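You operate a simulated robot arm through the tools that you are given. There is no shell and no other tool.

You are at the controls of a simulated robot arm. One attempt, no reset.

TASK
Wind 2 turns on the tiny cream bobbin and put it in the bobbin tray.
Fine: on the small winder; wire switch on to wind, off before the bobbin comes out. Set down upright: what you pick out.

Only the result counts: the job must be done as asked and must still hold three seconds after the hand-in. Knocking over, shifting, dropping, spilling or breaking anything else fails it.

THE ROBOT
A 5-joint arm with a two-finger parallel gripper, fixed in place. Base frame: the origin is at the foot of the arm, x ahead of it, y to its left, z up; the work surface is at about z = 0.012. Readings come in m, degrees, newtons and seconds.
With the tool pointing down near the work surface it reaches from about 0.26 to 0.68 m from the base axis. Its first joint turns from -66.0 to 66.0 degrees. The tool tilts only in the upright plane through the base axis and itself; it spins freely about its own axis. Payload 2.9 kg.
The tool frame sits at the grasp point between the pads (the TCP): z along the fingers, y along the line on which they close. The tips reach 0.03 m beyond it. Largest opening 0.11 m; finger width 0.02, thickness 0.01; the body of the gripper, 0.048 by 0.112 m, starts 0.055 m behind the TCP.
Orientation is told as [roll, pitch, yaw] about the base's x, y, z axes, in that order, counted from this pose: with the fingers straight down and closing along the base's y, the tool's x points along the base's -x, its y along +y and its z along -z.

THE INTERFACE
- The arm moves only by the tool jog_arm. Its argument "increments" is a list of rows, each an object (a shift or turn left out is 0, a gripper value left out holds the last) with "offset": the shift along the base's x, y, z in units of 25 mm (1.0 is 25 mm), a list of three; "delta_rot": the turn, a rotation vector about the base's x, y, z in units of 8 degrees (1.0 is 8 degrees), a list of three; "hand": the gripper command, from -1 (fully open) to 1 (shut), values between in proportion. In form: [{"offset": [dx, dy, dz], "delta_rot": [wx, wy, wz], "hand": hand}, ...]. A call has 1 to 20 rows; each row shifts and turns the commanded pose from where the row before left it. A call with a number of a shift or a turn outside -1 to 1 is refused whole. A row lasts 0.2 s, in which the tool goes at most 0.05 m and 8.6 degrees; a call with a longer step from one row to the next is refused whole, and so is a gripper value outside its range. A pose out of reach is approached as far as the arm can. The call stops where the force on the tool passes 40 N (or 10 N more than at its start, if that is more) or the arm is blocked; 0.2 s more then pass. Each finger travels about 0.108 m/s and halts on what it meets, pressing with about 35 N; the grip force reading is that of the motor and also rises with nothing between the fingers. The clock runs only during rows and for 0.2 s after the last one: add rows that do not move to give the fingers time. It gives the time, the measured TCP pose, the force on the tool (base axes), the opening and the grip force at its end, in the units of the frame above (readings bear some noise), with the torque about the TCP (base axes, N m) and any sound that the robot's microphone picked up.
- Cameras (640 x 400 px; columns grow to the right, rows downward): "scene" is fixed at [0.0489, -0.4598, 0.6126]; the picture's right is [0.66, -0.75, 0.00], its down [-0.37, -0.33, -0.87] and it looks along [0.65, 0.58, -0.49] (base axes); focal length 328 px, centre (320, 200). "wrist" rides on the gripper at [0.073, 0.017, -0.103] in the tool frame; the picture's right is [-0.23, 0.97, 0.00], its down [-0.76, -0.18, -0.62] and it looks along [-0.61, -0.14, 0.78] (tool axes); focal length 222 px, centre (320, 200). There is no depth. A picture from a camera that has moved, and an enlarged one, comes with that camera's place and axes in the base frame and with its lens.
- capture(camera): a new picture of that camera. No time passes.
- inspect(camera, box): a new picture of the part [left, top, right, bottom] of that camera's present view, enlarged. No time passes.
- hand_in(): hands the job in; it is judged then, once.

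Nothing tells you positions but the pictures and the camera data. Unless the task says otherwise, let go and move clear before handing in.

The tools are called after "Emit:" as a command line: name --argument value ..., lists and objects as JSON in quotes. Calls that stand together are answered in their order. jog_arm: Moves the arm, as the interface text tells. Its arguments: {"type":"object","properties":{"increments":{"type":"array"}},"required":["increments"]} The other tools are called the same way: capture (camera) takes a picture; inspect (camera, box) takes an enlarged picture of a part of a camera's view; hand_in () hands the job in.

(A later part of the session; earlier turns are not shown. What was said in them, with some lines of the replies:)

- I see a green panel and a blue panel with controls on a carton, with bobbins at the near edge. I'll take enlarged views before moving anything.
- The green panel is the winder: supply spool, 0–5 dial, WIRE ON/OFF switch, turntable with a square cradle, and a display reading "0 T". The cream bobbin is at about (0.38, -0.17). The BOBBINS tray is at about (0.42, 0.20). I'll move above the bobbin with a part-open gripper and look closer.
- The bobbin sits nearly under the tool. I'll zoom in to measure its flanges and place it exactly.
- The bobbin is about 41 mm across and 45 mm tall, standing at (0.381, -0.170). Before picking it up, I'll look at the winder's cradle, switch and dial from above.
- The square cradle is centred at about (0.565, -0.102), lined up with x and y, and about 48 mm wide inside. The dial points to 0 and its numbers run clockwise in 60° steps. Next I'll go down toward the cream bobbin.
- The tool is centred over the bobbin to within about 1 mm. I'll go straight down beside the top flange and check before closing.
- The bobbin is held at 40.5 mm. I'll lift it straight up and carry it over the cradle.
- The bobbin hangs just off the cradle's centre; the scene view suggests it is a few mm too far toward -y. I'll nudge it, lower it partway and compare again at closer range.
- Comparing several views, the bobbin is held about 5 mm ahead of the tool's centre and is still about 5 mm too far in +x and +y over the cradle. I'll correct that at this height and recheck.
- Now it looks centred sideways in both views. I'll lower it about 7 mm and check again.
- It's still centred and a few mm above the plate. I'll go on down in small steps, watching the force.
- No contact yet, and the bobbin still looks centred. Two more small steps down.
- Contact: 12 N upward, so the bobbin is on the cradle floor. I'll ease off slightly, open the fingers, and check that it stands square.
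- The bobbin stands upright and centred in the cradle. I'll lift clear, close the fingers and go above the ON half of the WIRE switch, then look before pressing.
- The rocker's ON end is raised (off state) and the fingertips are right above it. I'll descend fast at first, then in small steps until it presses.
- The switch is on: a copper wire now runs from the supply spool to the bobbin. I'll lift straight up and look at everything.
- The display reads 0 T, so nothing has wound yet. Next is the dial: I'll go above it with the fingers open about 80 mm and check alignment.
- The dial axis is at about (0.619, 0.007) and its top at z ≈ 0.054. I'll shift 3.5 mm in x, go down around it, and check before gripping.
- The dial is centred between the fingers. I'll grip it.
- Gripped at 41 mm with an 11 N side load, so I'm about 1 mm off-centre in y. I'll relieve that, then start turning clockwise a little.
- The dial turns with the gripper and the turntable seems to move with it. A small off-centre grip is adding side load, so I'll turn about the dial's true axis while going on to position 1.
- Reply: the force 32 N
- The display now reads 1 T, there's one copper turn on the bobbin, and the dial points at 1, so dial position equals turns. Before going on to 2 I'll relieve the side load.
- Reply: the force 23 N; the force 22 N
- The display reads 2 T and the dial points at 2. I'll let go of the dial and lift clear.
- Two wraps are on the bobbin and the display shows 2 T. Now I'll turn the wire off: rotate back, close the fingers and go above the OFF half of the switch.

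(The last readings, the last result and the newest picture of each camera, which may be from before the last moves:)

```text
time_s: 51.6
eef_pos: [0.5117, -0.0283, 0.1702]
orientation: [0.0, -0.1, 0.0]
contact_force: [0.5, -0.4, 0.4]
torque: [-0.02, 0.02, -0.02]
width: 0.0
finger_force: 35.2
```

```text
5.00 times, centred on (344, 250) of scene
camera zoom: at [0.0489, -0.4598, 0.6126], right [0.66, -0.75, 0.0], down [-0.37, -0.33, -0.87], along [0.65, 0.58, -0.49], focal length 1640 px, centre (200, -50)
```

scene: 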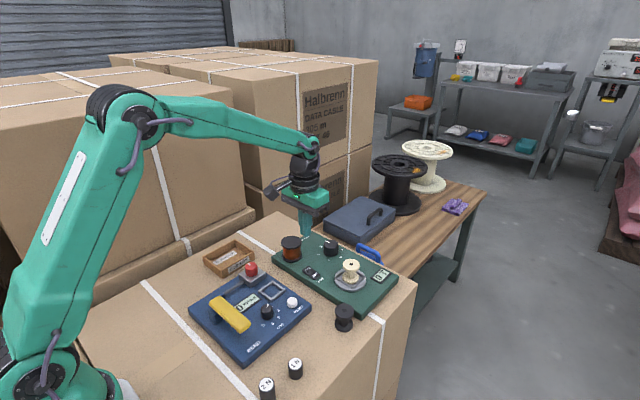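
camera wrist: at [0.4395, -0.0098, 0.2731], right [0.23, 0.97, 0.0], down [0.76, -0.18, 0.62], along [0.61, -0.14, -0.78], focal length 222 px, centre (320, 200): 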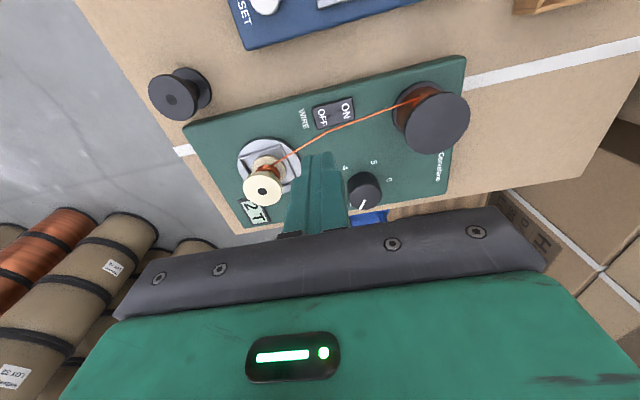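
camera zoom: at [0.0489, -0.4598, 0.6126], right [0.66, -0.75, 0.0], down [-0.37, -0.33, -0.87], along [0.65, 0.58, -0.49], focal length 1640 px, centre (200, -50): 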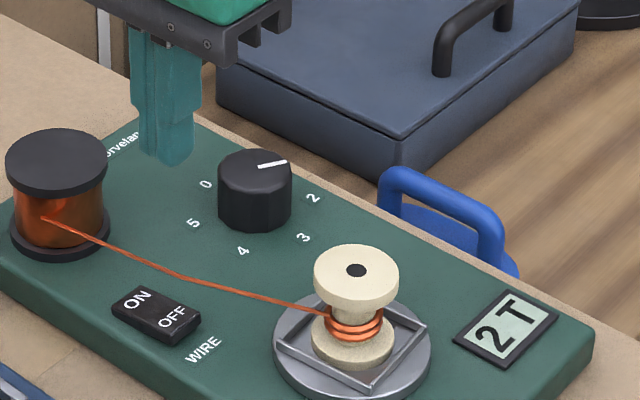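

The tool axis lines up with OFF. Going down to press.

Emit:
jog_arm --increments '[{"offset": [0, 0, -0.8]}, {"offset": [0, 0, -0.8]}, {"offset": [0, 0, -0.8]}, {"offset": [0, 0, -0.8]}, {"offset": [0, 0, -0.5]}, {"offset": [0, 0, 0]}]'

Emit:
inspect --camera "wrist" --box '[256, 110, 384, 190]'

Emit:
inspect --camera "scene" --box '[280, 230, 376, 290]'

```text
time_s: 53.0
eef_pos: [0.5124, -0.0297, 0.0782]
orientation: [0.1, 0.0, -0.1]
contact_force: [0.1, 0.9, 0.1]
torque: [0.01, 0.03, 0.0]
width: 0.0
finger_force: 36.2
```

```text
5.00 times, centred on (320, 150) of wrist
camera zoom: at [0.4396, -0.0104, 0.1812], right [0.23, 0.97, 0.0], down [0.76, -0.18, 0.62], along [0.61, -0.14, -0.78], focal length 1111 px, centre (320, 450)
```

zoom: 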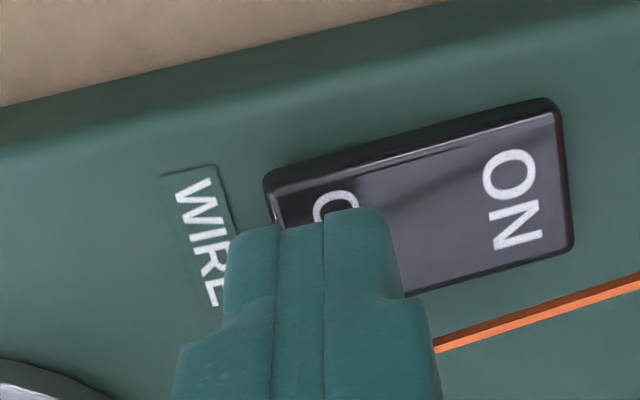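

```text
6.67 times, centred on (328, 260) of scene
camera zoom: at [0.0489, -0.4598, 0.6126], right [0.66, -0.75, 0.0], down [-0.37, -0.33, -0.87], along [0.65, 0.58, -0.49], focal length 2186 px, centre (267, -200)
```

zoom: 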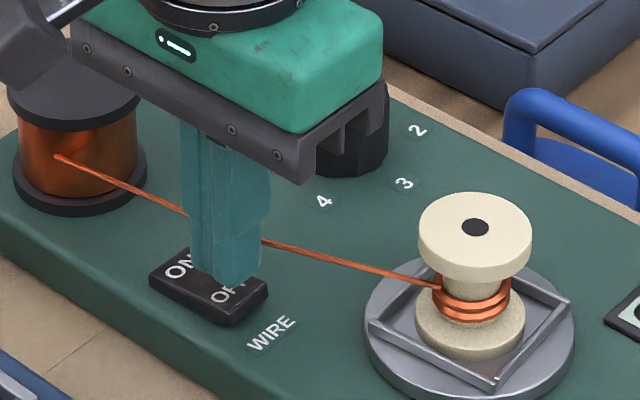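

Emit:
jog_arm --increments '[{"offset": [0, 0.08, -0.2]}, {"offset": [0, 0, -0.2]}, {"offset": [0, 0, 0]}]'

Emit:
jog_arm --increments '[{"offset": [0, 0, -0.08]}, {"offset": [0, 0, 0]}]'

Emit:
jog_arm --increments '[{"offset": [0, 0, -0.08]}, {"offset": [0, 0, 0]}]'

Emit:
inspect --camera "scene" --box '[280, 230, 376, 290]'

```text
time_s: 53.8
eef_pos: [0.5126, -0.0274, 0.0681]
orientation: [0.0, 0.0, -0.1]
contact_force: [0.1, 0.7, -0.4]
torque: [0.02, -0.01, 0.03]
width: 0.0
finger_force: 35.8
```

```text
time_s: 54.4
eef_pos: [0.5116, -0.0285, 0.0673]
orientation: [0.0, 0.0, 0.0]
contact_force: [0.6, -0.9, 0.1]
torque: [0.01, 0.02, 0.01]
width: 0.0
finger_force: 35.0
```

```text
time_s: 55.0
eef_pos: [0.5103, -0.0278, 0.0654]
orientation: [0.0, 0.0, -0.1]
contact_force: [1.0, -0.1, 1.5]
torque: [0.0, -0.01, 0.04]
width: 0.0
finger_force: 34.7
```

```text
6.67 times, centred on (328, 260) of scene
camera zoom: at [0.0489, -0.4598, 0.6126], right [0.66, -0.75, 0.0], down [-0.37, -0.33, -0.87], along [0.65, 0.58, -0.49], focal length 2186 px, centre (267, -200)
```

zoom: 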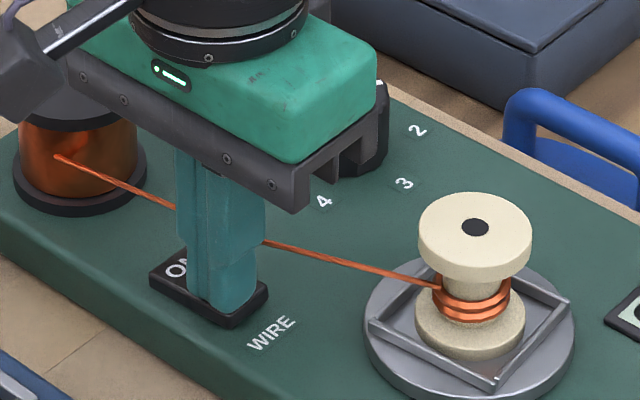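

Emit:
jog_arm --increments '[{"offset": [0, 0, -0.08]}, {"offset": [0, 0, 0]}]'

Emit:
jog_arm --increments '[{"offset": [0, 0, -0.06]}, {"offset": [0, 0, 0]}]'

Emit:
inspect --camera "scene" --box '[280, 230, 376, 290]'

```text
time_s: 55.6
eef_pos: [0.5109, -0.0275, 0.0629]
orientation: [0.0, 0.0, -0.1]
contact_force: [0.0, -0.3, 0.4]
torque: [-0.01, 0.03, 0.0]
width: 0.0002
finger_force: 35.4
```

```text
time_s: 56.2
eef_pos: [0.5116, -0.0278, 0.0624]
orientation: [0.0, 0.0, -0.2]
contact_force: [-8.8, -10.4, 14.4]
torque: [-0.15, 0.22, 0.05]
width: 0.0001
finger_force: 34.6
```

```text
6.67 times, centred on (328, 260) of scene
camera zoom: at [0.0488, -0.4598, 0.6126], right [0.66, -0.75, 0.0], down [-0.37, -0.33, -0.87], along [0.65, 0.58, -0.49], focal length 2186 px, centre (267, -200)
```

zoom: 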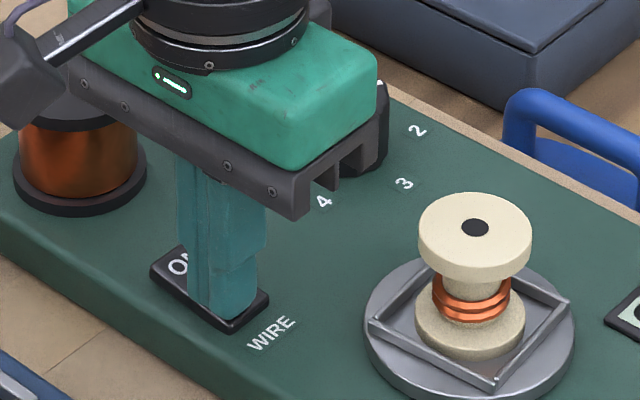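

The wire is gone, so it's switched off. I'll lift clear and go back over the bobbin with the fingers open.

Emit:
jog_arm --increments '[{"offset": [0, 0, 0.4]}, {"offset": [0, 0, 1]}, {"offset": [0, 0, 1]}, {"offset": [0, 0, 1]}, {"offset": [0, 0, 1]}, {"offset": [0.53, -0.78, 0], "hand": -0.3}, {"offset": [0.53, -0.78, 0]}, {"offset": [0.53, -0.78, 0]}, {"offset": [0.53, -0.78, 0]}, {"offset": [0, 0, -0.8]}, {"offset": [0, 0, 0]}]'

Emit:
capture --camera "wrist"

Emit:
inspect --camera "wrist" --box '[240, 80, 400, 180]'

Emit:
capture --camera "scene"

```text
time_s: 58.6
eef_pos: [0.565, -0.1042, 0.1511]
orientation: [0.0, 0.0, -0.1]
contact_force: [-0.4, 0.4, 0.1]
torque: [0.01, 0.02, -0.01]
width: 0.0715
finger_force: 0.0
```

```text
taken
camera wrist: at [0.493, -0.0857, 0.2539], right [0.23, 0.97, 0.0], down [0.76, -0.18, 0.62], along [0.61, -0.14, -0.78], focal length 222 px, centre (320, 200)
```

wrist: 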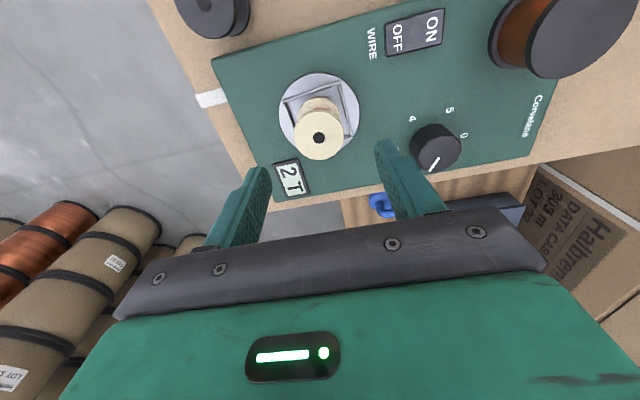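

```text
4.00 times, centred on (320, 130) of wrist
camera zoom: at [0.493, -0.0857, 0.2539], right [0.23, 0.97, 0.0], down [0.76, -0.18, 0.62], along [0.61, -0.14, -0.78], focal length 888 px, centre (320, 480)
```

zoom: 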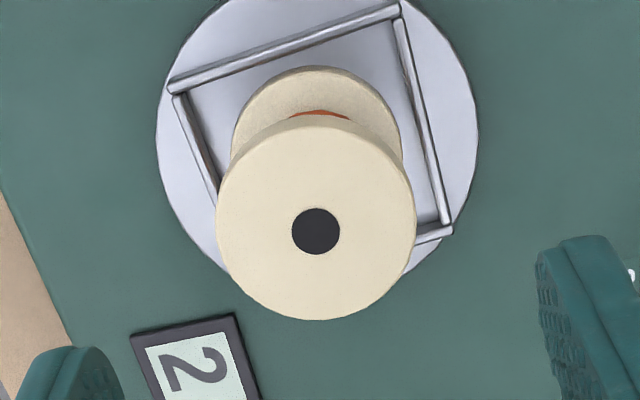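

```text
taken
```

scene: 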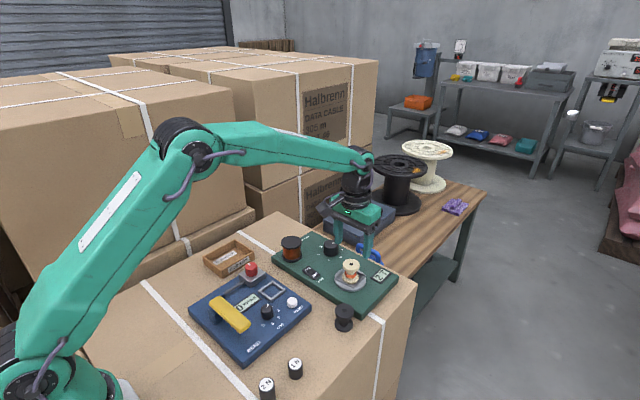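

The bobbin is centred under the tool and the display still shows 2 T. I'll go down and grip the top flange.

Emit:
jog_arm --increments '[{"offset": [0, -0.03, -0.78]}, {"offset": [0, 0, -0.78]}, {"offset": [0, 0, -0.78]}, {"offset": [0, 0, 0]}]'

Emit:
inspect --camera "wrist" --box '[240, 100, 400, 200]'

Emit:
inspect --camera "scene" --box '[320, 240, 400, 300]'

```text
time_s: 59.6
eef_pos: [0.5633, -0.1074, 0.0925]
orientation: [0.0, -0.1, -0.1]
contact_force: [-0.3, -0.2, 0.6]
torque: [-0.04, -0.01, -0.01]
width: 0.0714
finger_force: 0.0
```

```text
4.00 times, centred on (320, 150) of wrist
camera zoom: at [0.4916, -0.0881, 0.1956], right [0.23, 0.97, 0.0], down [0.76, -0.18, 0.62], along [0.61, -0.14, -0.78], focal length 888 px, centre (320, 400)
```

zoom: 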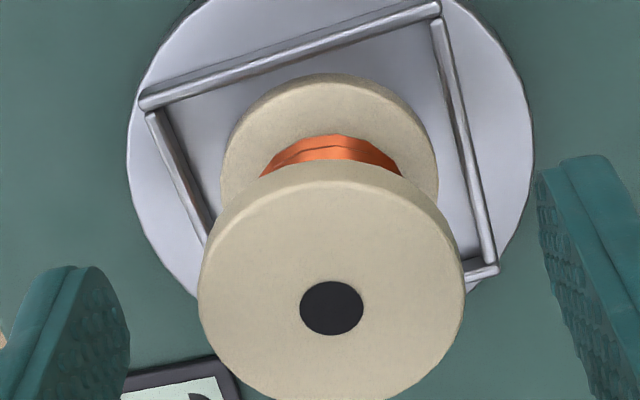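

```text
6.67 times, centred on (360, 270) of scene
camera zoom: at [0.0489, -0.4598, 0.6126], right [0.66, -0.75, 0.0], down [-0.37, -0.33, -0.87], along [0.65, 0.58, -0.49], focal length 2186 px, centre (53, -267)
```

zoom: 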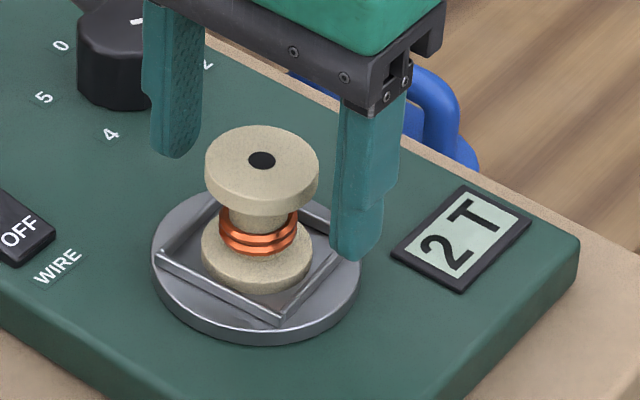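

Emit:
jog_arm --increments '[{"offset": [0.04, 0.06, 0]}, {"offset": [0, 0, 0]}, {"offset": [0, 0, 0], "hand": 0.2}, {"offset": [0, 0, 0], "hand": 1}, {"offset": [0, 0, 0]}, {"offset": [0, 0, 0]}]'

Emit:
inspect --camera "wrist" --box '[240, 100, 400, 200]'

Emit:
inspect --camera "scene" --box '[320, 240, 400, 300]'

Emit:
inspect --camera "scene" --box '[190, 230, 286, 290]'

```text
time_s: 61.0
eef_pos: [0.5649, -0.1051, 0.0923]
orientation: [0.1, 0.1, -0.2]
contact_force: [0.3, 0.2, -0.5]
torque: [0.03, 0.03, 0.01]
width: 0.0402
finger_force: 34.3
```

```text
4.00 times, centred on (320, 150) of wrist
camera zoom: at [0.4929, -0.086, 0.1956], right [0.23, 0.97, 0.0], down [0.76, -0.18, 0.62], along [0.61, -0.14, -0.78], focal length 888 px, centre (320, 400)
```

zoom: 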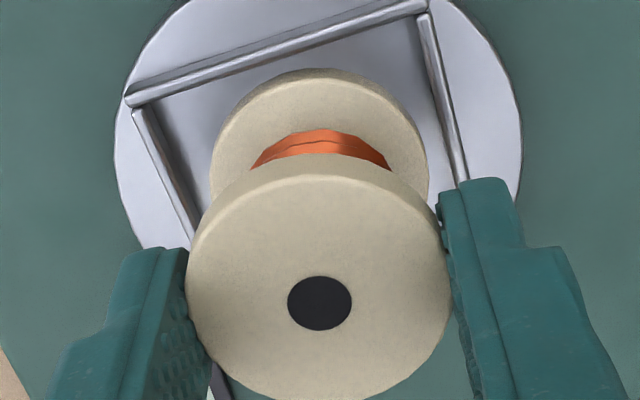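

```text
6.67 times, centred on (360, 270) of scene
camera zoom: at [0.0489, -0.4598, 0.6126], right [0.66, -0.75, 0.0], down [-0.37, -0.33, -0.87], along [0.65, 0.58, -0.49], focal length 2186 px, centre (53, -267)
```

zoom: 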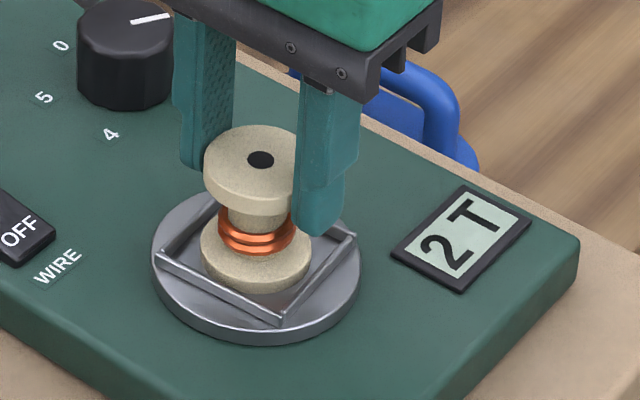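

```text
6.67 times, centred on (238, 260) of scene
camera zoom: at [0.0489, -0.4598, 0.6126], right [0.66, -0.75, 0.0], down [-0.37, -0.33, -0.87], along [0.65, 0.58, -0.49], focal length 2186 px, centre (867, -200)
```

zoom: 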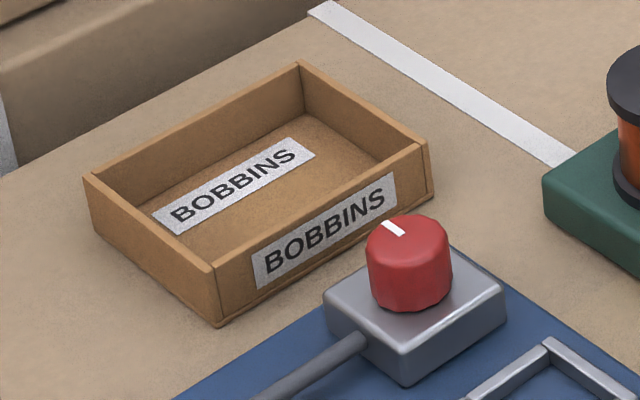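

The bobbin is gripped with its two wraps and the display still shows 2 T. The tray spans roughly x 0.37–0.475 and y 0.166–0.255. I'll lift straight up and carry it high over the tray.

Emit:
jog_arm --increments '[{"offset": [0, 0, 0.3]}, {"offset": [0, 0, 0.7]}, {"offset": [0, 0, 1]}, {"offset": [0, 0, 1]}, {"offset": [0, 0, 1]}, {"offset": [0, 0, 0]}]'

Emit:
inspect --camera "scene" --box '[310, 210, 406, 290]'

```text
time_s: 62.4
eef_pos: [0.5656, -0.1048, 0.1946]
orientation: [0.0, 0.0, 0.0]
contact_force: [0.8, -0.8, 0.3]
torque: [-0.03, 0.01, 0.03]
width: 0.0404
finger_force: 34.8
```

```text
5.00 times, centred on (358, 250) of scene
camera zoom: at [0.0489, -0.4598, 0.6126], right [0.66, -0.75, 0.0], down [-0.37, -0.33, -0.87], along [0.65, 0.58, -0.49], focal length 1640 px, centre (130, -50)
```

zoom: 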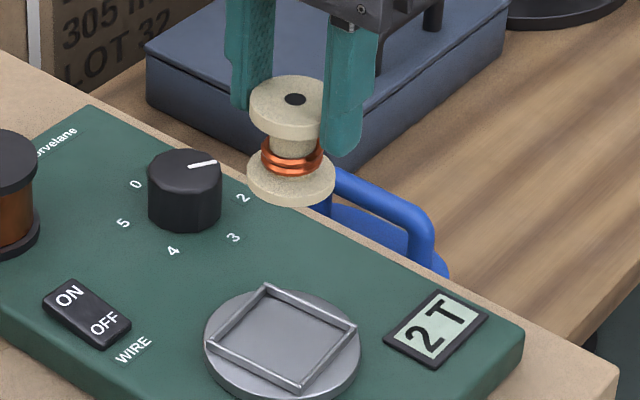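

Emit:
jog_arm --increments '[{"offset": [-0.3, 0.6, 0]}, {"offset": [-0.437, 0.969, 0]}, {"offset": [-0.437, 0.969, 0]}, {"offset": [-0.437, 0.969, 0]}, {"offset": [-0.437, 0.969, 0]}, {"offset": [-0.437, 0.969, 0]}, {"offset": [-0.437, 0.969, 0]}, {"offset": [-0.437, 0.969, 0]}, {"offset": [-0.437, 0.969, 0]}, {"offset": [-0.437, 0.969, 0]}, {"offset": [-0.437, 0.969, 0]}, {"offset": [-0.437, 0.969, 0]}, {"offset": [-0.437, 0.969, 0]}, {"offset": [-0.2, 0.37, 0]}, {"offset": [0, 0, 0]}]'

Emit:
capture --camera "wrist"

Emit:
capture --camera "scene"

```text
time_s: 65.6
eef_pos: [0.4201, 0.2104, 0.193]
orientation: [-0.1, 0.0, 0.0]
contact_force: [-0.7, 0.3, -0.4]
torque: [-0.01, -0.01, 0.01]
width: 0.0402
finger_force: 34.4
```

```text
taken
camera wrist: at [0.348, 0.229, 0.2957], right [0.23, 0.97, 0.0], down [0.76, -0.18, 0.62], along [0.61, -0.14, -0.78], focal length 222 px, centre (320, 200)
```

wrist: 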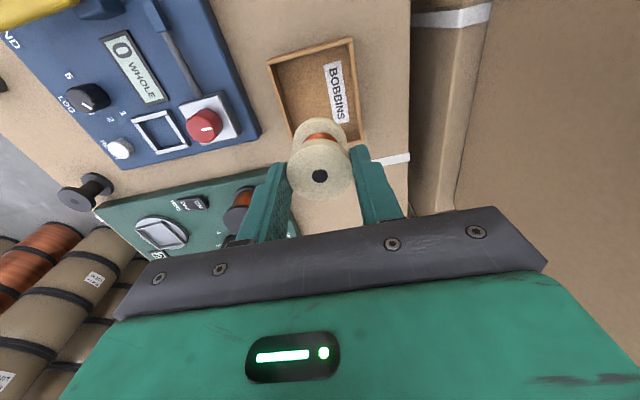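

```text
taken
```

scene: 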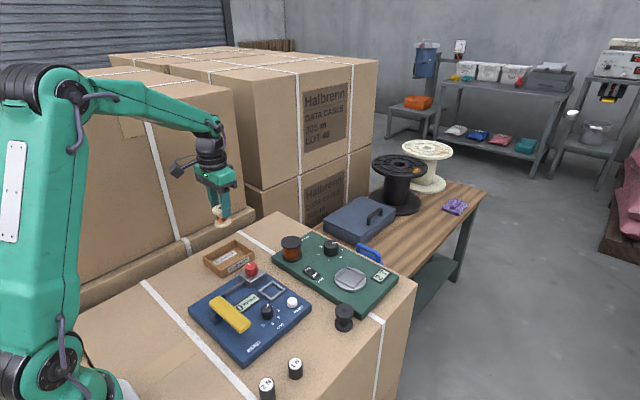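

Emit:
inspect --camera "wrist" --box '[240, 20, 400, 160]'

Emit:
inspect --camera "scene" --box '[180, 190, 276, 290]'

```text
2.86 times, centred on (320, 90) of wrist
camera zoom: at [0.348, 0.229, 0.2957], right [0.23, 0.97, 0.0], down [0.76, -0.18, 0.62], along [0.61, -0.14, -0.78], focal length 635 px, centre (320, 514)
```

zoom: 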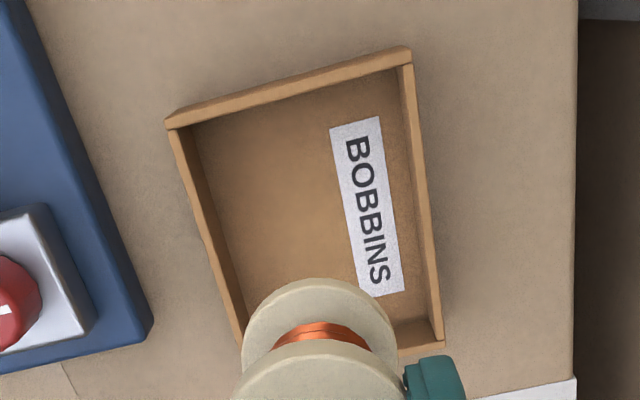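

```text
4.00 times, centred on (228, 240) of scene
camera zoom: at [0.0489, -0.4598, 0.6126], right [0.66, -0.75, 0.0], down [-0.37, -0.33, -0.87], along [0.65, 0.58, -0.49], focal length 1312 px, centre (688, 40)
```

zoom: 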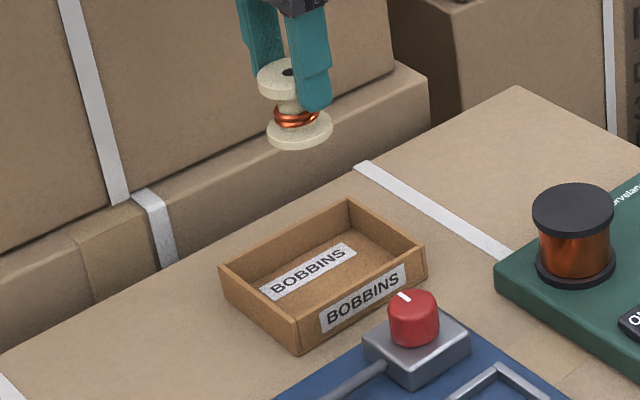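

The tray centre is (0.422, 0.2115) and the bobbin is right above it. I'll lower it inside the walls, then slow down for the floor.

Emit:
jog_arm --increments '[{"offset": [0.03, 0, -0.5]}, {"offset": [0, 0, -0.8]}, {"offset": [0, 0, -0.8]}, {"offset": [0, 0, -0.8]}, {"offset": [0, 0, -0.8]}, {"offset": [0, 0, -0.6]}, {"offset": [0, 0, 0]}]'

Emit:
inspect --camera "scene" --box '[190, 220, 286, 290]'

Emit:
capture --camera "wrist"

```text
time_s: 67.2
eef_pos: [0.4249, 0.2102, 0.0861]
orientation: [0.1, 0.0, -0.1]
contact_force: [0.3, 0.2, 0.1]
torque: [0.02, -0.02, -0.01]
width: 0.0405
finger_force: 34.9
```

```text
5.71 times, centred on (238, 255) of scene
camera zoom: at [0.0489, -0.4598, 0.6126], right [0.66, -0.75, 0.0], down [-0.37, -0.33, -0.87], along [0.65, 0.58, -0.49], focal length 1874 px, centre (789, -114)
```

zoom: 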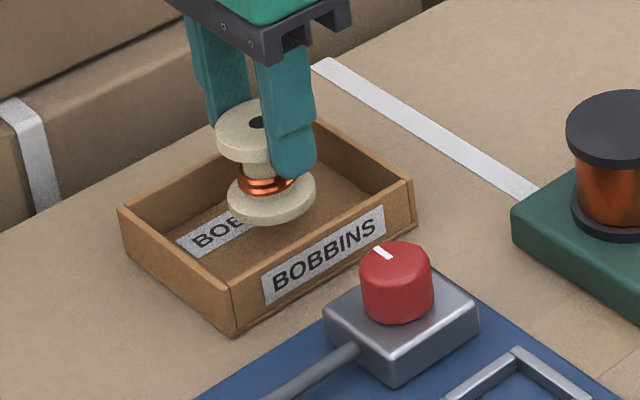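

```text
taken
camera wrist: at [0.3508, 0.2284, 0.1882], right [0.23, 0.97, 0.0], down [0.76, -0.18, 0.62], along [0.61, -0.14, -0.78], focal length 222 px, centre (320, 200)
```

wrist: 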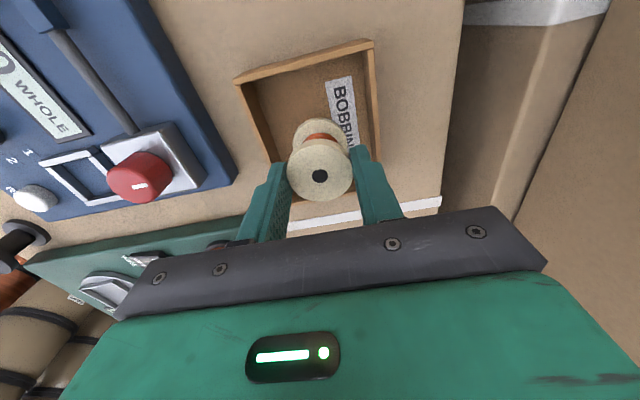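

Emit:
jog_arm --increments '[{"offset": [-0.05, 0, -0.2]}, {"offset": [0, 0, -0.2]}, {"offset": [0, 0, -0.16]}, {"offset": [0, 0, 0]}]'

Emit:
inspect --camera "scene" --box '[190, 220, 286, 290]'

Emit:
inspect --camera "wrist" --box '[220, 20, 400, 200]'

```text
time_s: 68.2
eef_pos: [0.4223, 0.2084, 0.0714]
orientation: [0.0, -0.1, 0.0]
contact_force: [-0.5, 0.3, -1.0]
torque: [-0.01, -0.03, 0.0]
width: 0.0403
finger_force: 35.1
```

```text
5.71 times, centred on (238, 255) of scene
camera zoom: at [0.0489, -0.4598, 0.6126], right [0.66, -0.75, 0.0], down [-0.37, -0.33, -0.87], along [0.65, 0.58, -0.49], focal length 1874 px, centre (789, -114)
```

zoom: 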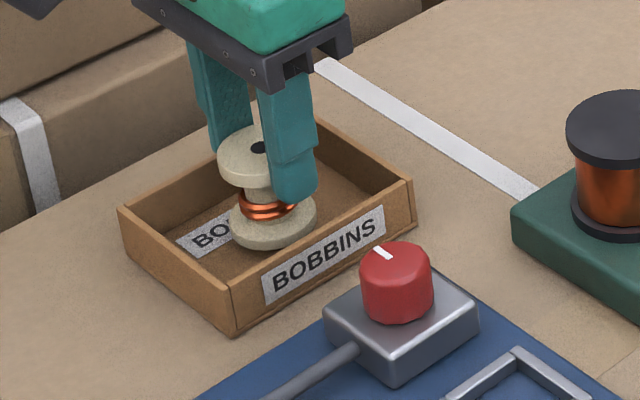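

```text
2.22 times, centred on (310, 110) of wrist
camera zoom: at [0.3494, 0.2282, 0.1742], right [0.23, 0.97, 0.0], down [0.76, -0.18, 0.62], along [0.61, -0.14, -0.78], focal length 494 px, centre (342, 400)
```

zoom: 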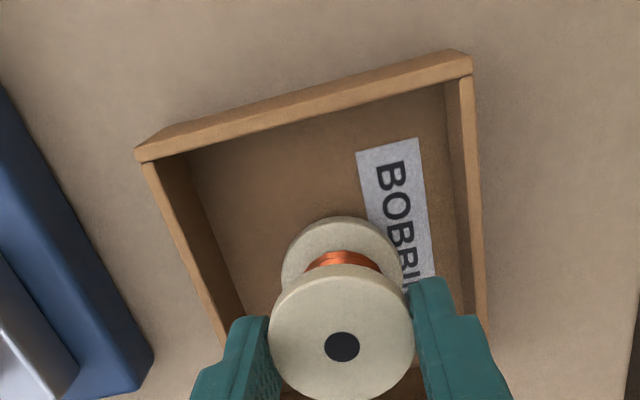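

The bobbin is inside the tray walls. Small steps down to the floor now.

Emit:
jog_arm --increments '[{"offset": [0, 0, -0.1]}, {"offset": [0, 0, 0]}]'

Emit:
jog_arm --increments '[{"offset": [0, 0, -0.08]}, {"offset": [0, 0, 0]}]'

Emit:
jog_arm --increments '[{"offset": [0, 0, -0.06]}, {"offset": [0, 0, 0]}]'

Emit:
inspect --camera "scene" --box '[190, 220, 286, 290]'

```text
time_s: 68.8
eef_pos: [0.4223, 0.2085, 0.0697]
orientation: [0.0, -0.1, 0.0]
contact_force: [0.1, -0.3, 0.2]
torque: [0.0, 0.0, 0.0]
width: 0.0403
finger_force: 34.5
```

```text
time_s: 69.4
eef_pos: [0.4224, 0.2099, 0.0665]
orientation: [0.0, 0.0, -0.1]
contact_force: [0.2, 0.0, -0.9]
torque: [0.0, 0.0, -0.01]
width: 0.0402
finger_force: 34.9
```

```text
time_s: 70.0
eef_pos: [0.4215, 0.2096, 0.0661]
orientation: [0.0, -0.1, -0.1]
contact_force: [-0.2, 0.3, -0.1]
torque: [-0.01, -0.01, 0.02]
width: 0.0403
finger_force: 35.2
```

```text
5.71 times, centred on (238, 255) of scene
camera zoom: at [0.0489, -0.4598, 0.6126], right [0.66, -0.75, 0.0], down [-0.37, -0.33, -0.87], along [0.65, 0.58, -0.49], focal length 1874 px, centre (789, -114)
```

zoom: 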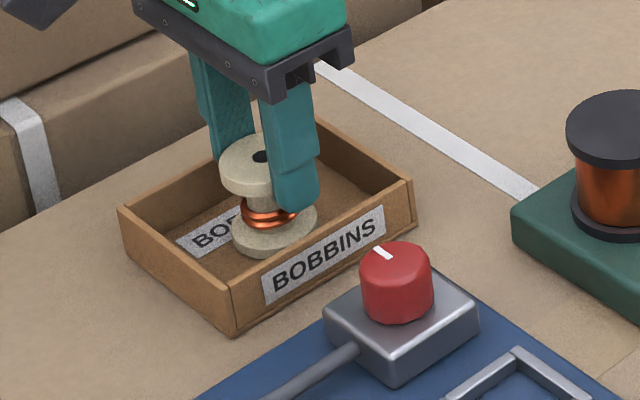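

Emit:
jog_arm --increments '[{"offset": [0, 0, -0.06]}, {"offset": [0, 0, 0]}]'

Emit:
jog_arm --increments '[{"offset": [0, 0, -0.06]}, {"offset": [0, 0, 0]}]'

Emit:
inspect --camera "scene" --box '[190, 220, 286, 290]'

```text
time_s: 70.6
eef_pos: [0.4213, 0.2092, 0.0641]
orientation: [0.0, 0.0, -0.1]
contact_force: [-0.3, -0.7, -0.2]
torque: [-0.01, -0.04, 0.0]
width: 0.0401
finger_force: 34.7
```

```text
time_s: 71.2
eef_pos: [0.4214, 0.2107, 0.064]
orientation: [0.1, -0.1, -0.2]
contact_force: [-6.4, -0.8, 18.4]
torque: [0.0, 0.39, -0.01]
width: 0.0403
finger_force: 35.1
```

```text
5.71 times, centred on (238, 255) of scene
camera zoom: at [0.0488, -0.4598, 0.6125], right [0.66, -0.75, 0.0], down [-0.37, -0.33, -0.87], along [0.65, 0.58, -0.49], focal length 1874 px, centre (789, -114)
```

zoom: 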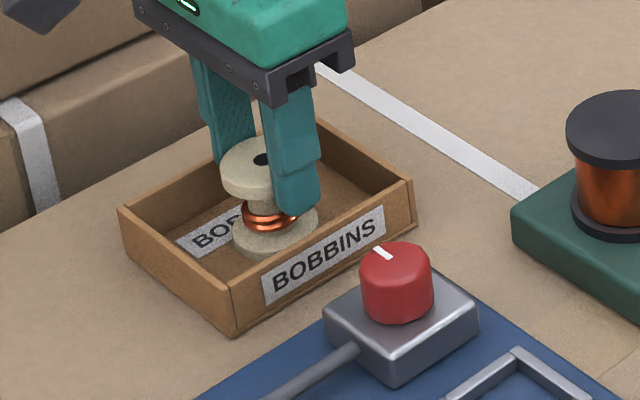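

Contact at 18 N: the bobbin is on the tray floor. I'll ease off and open the fingers just enough to release, then check.

Emit:
jog_arm --increments '[{"offset": [0, 0, 0.04]}, {"offset": [0, 0, 0], "hand": 0.15}, {"offset": [0, 0, 0], "hand": 0.03}, {"offset": [0, 0, 0]}, {"offset": [0, 0, 0]}]'

Emit:
inspect --camera "scene" --box '[190, 220, 286, 290]'

Emit:
inspect --camera "wrist" --box '[220, 60, 400, 200]'

```text
time_s: 72.4
eef_pos: [0.4223, 0.2088, 0.0631]
orientation: [-0.1, 0.0, 0.0]
contact_force: [-0.1, -0.6, 0.0]
torque: [0.02, 0.0, -0.01]
width: 0.0533
finger_force: 0.0
```

```text
5.71 times, centred on (238, 255) of scene
camera zoom: at [0.0489, -0.4598, 0.6126], right [0.66, -0.75, 0.0], down [-0.37, -0.33, -0.87], along [0.65, 0.58, -0.49], focal length 1874 px, centre (789, -114)
```

zoom: 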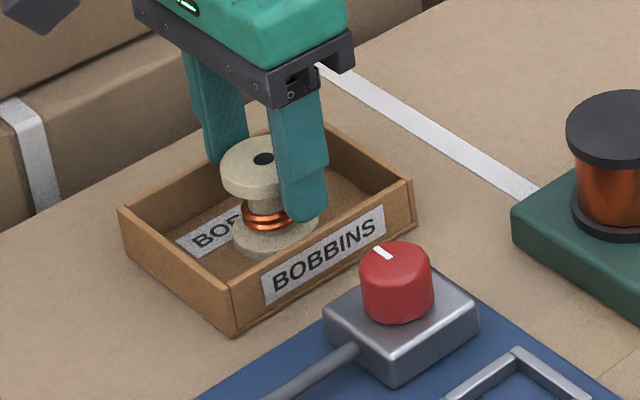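

```text
2.86 times, centred on (310, 130) of wrist
camera zoom: at [0.3497, 0.2286, 0.1661], right [0.23, 0.97, 0.0], down [0.76, -0.18, 0.62], along [0.61, -0.14, -0.78], focal length 635 px, centre (349, 400)
```

zoom: 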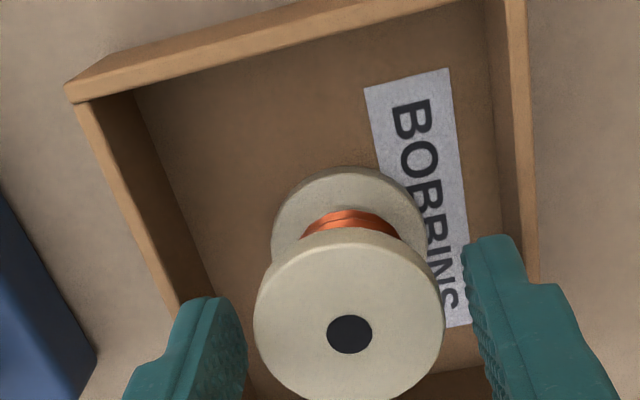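

The bobbin stands upright in the tray and is released. I'll lift straight up and away, then do a final check.

Emit:
jog_arm --increments '[{"offset": [0, 0, 0.3]}, {"offset": [0, 0, 0.7]}, {"offset": [0, 0, 1]}, {"offset": [0, 0, 1]}, {"offset": [0, 0, 1]}, {"offset": [0, 0, 1]}, {"offset": [0, 0, 1]}, {"offset": [0, 0, 1]}, {"offset": [0, 0, 0]}]'

Emit:
capture --camera "scene"

Emit:
inspect --camera "scene" --box '[190, 220, 286, 290]'

Emit:
inspect --camera "scene" --box '[270, 220, 398, 320]'

Emit:
capture --camera "wrist"

```text
time_s: 74.4
eef_pos: [0.4213, 0.2091, 0.2385]
orientation: [-0.1, 0.0, -0.2]
contact_force: [0.0, 0.8, 0.9]
torque: [-0.02, -0.02, 0.01]
width: 0.0534
finger_force: 0.1
```

```text
taken
```

scene: 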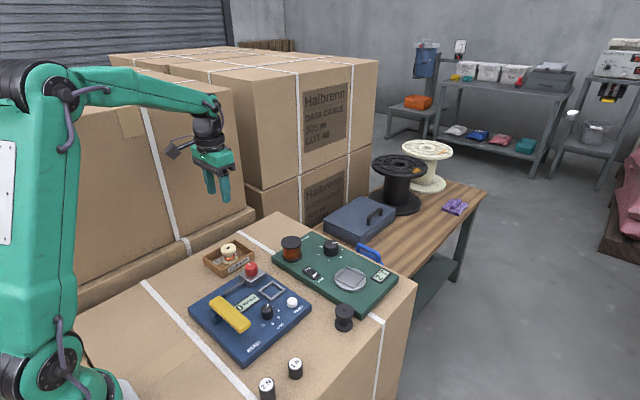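

```text
5.71 times, centred on (238, 255) of scene
camera zoom: at [0.0489, -0.4598, 0.6126], right [0.66, -0.75, 0.0], down [-0.37, -0.33, -0.87], along [0.65, 0.58, -0.49], focal length 1874 px, centre (789, -114)
```

zoom: 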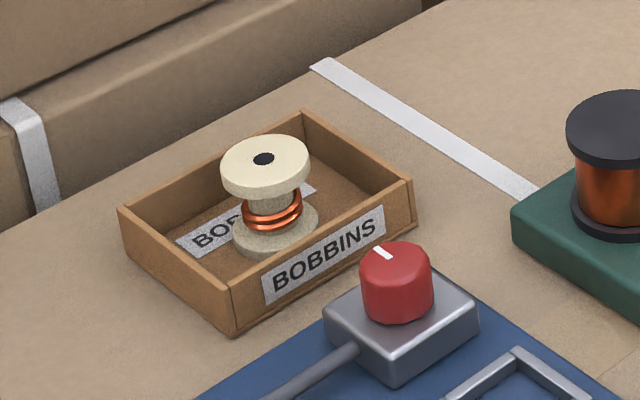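

```text
4.00 times, centred on (334, 270) of scene
camera zoom: at [0.0489, -0.4598, 0.6126], right [0.66, -0.75, 0.0], down [-0.37, -0.33, -0.87], along [0.65, 0.58, -0.49], focal length 1312 px, centre (264, -80)
```

zoom: 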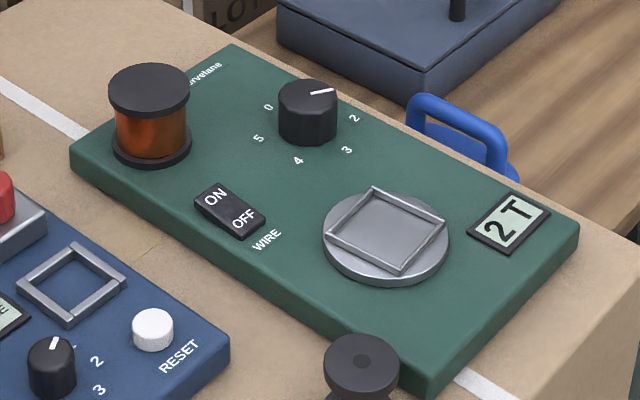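

```text
taken
camera wrist: at [0.3496, 0.2283, 0.3414], right [0.23, 0.97, 0.0], down [0.76, -0.18, 0.62], along [0.61, -0.14, -0.78], focal length 222 px, centre (320, 200)
```

wrist: 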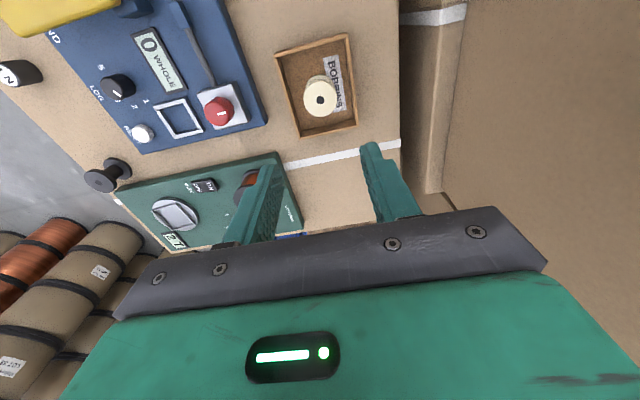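

The wound bobbin stands upright in the BOBBINS tray with two wraps. The switch is off, the display reads 2 T, nothing else has moved, and the arm is clear, so I'm handing in.

Emit:
hand_in

```text
The job is handed in.
```

The cream bobbin has 2 turns of wire on it and is standing upright in the BOBBINS tray.

- **Winding:** I wound it on the green winder. The wire switch was on before the dial left 0, and the winder's display read 2 T at the end.
- **Wire off:** I switched the wire off before taking the bobbin out, and the wire was gone before I lifted it.
- **Dial:** I left it pointing at 2, since you didn't ask for it to go back to 0.
- **Everything else:** In the last pictures nothing else looked knocked over or shifted. I had let go of the bobbin and the arm was clear above the tray.

The job is handed in. I got no verdict back beyond confirmation that it was received.
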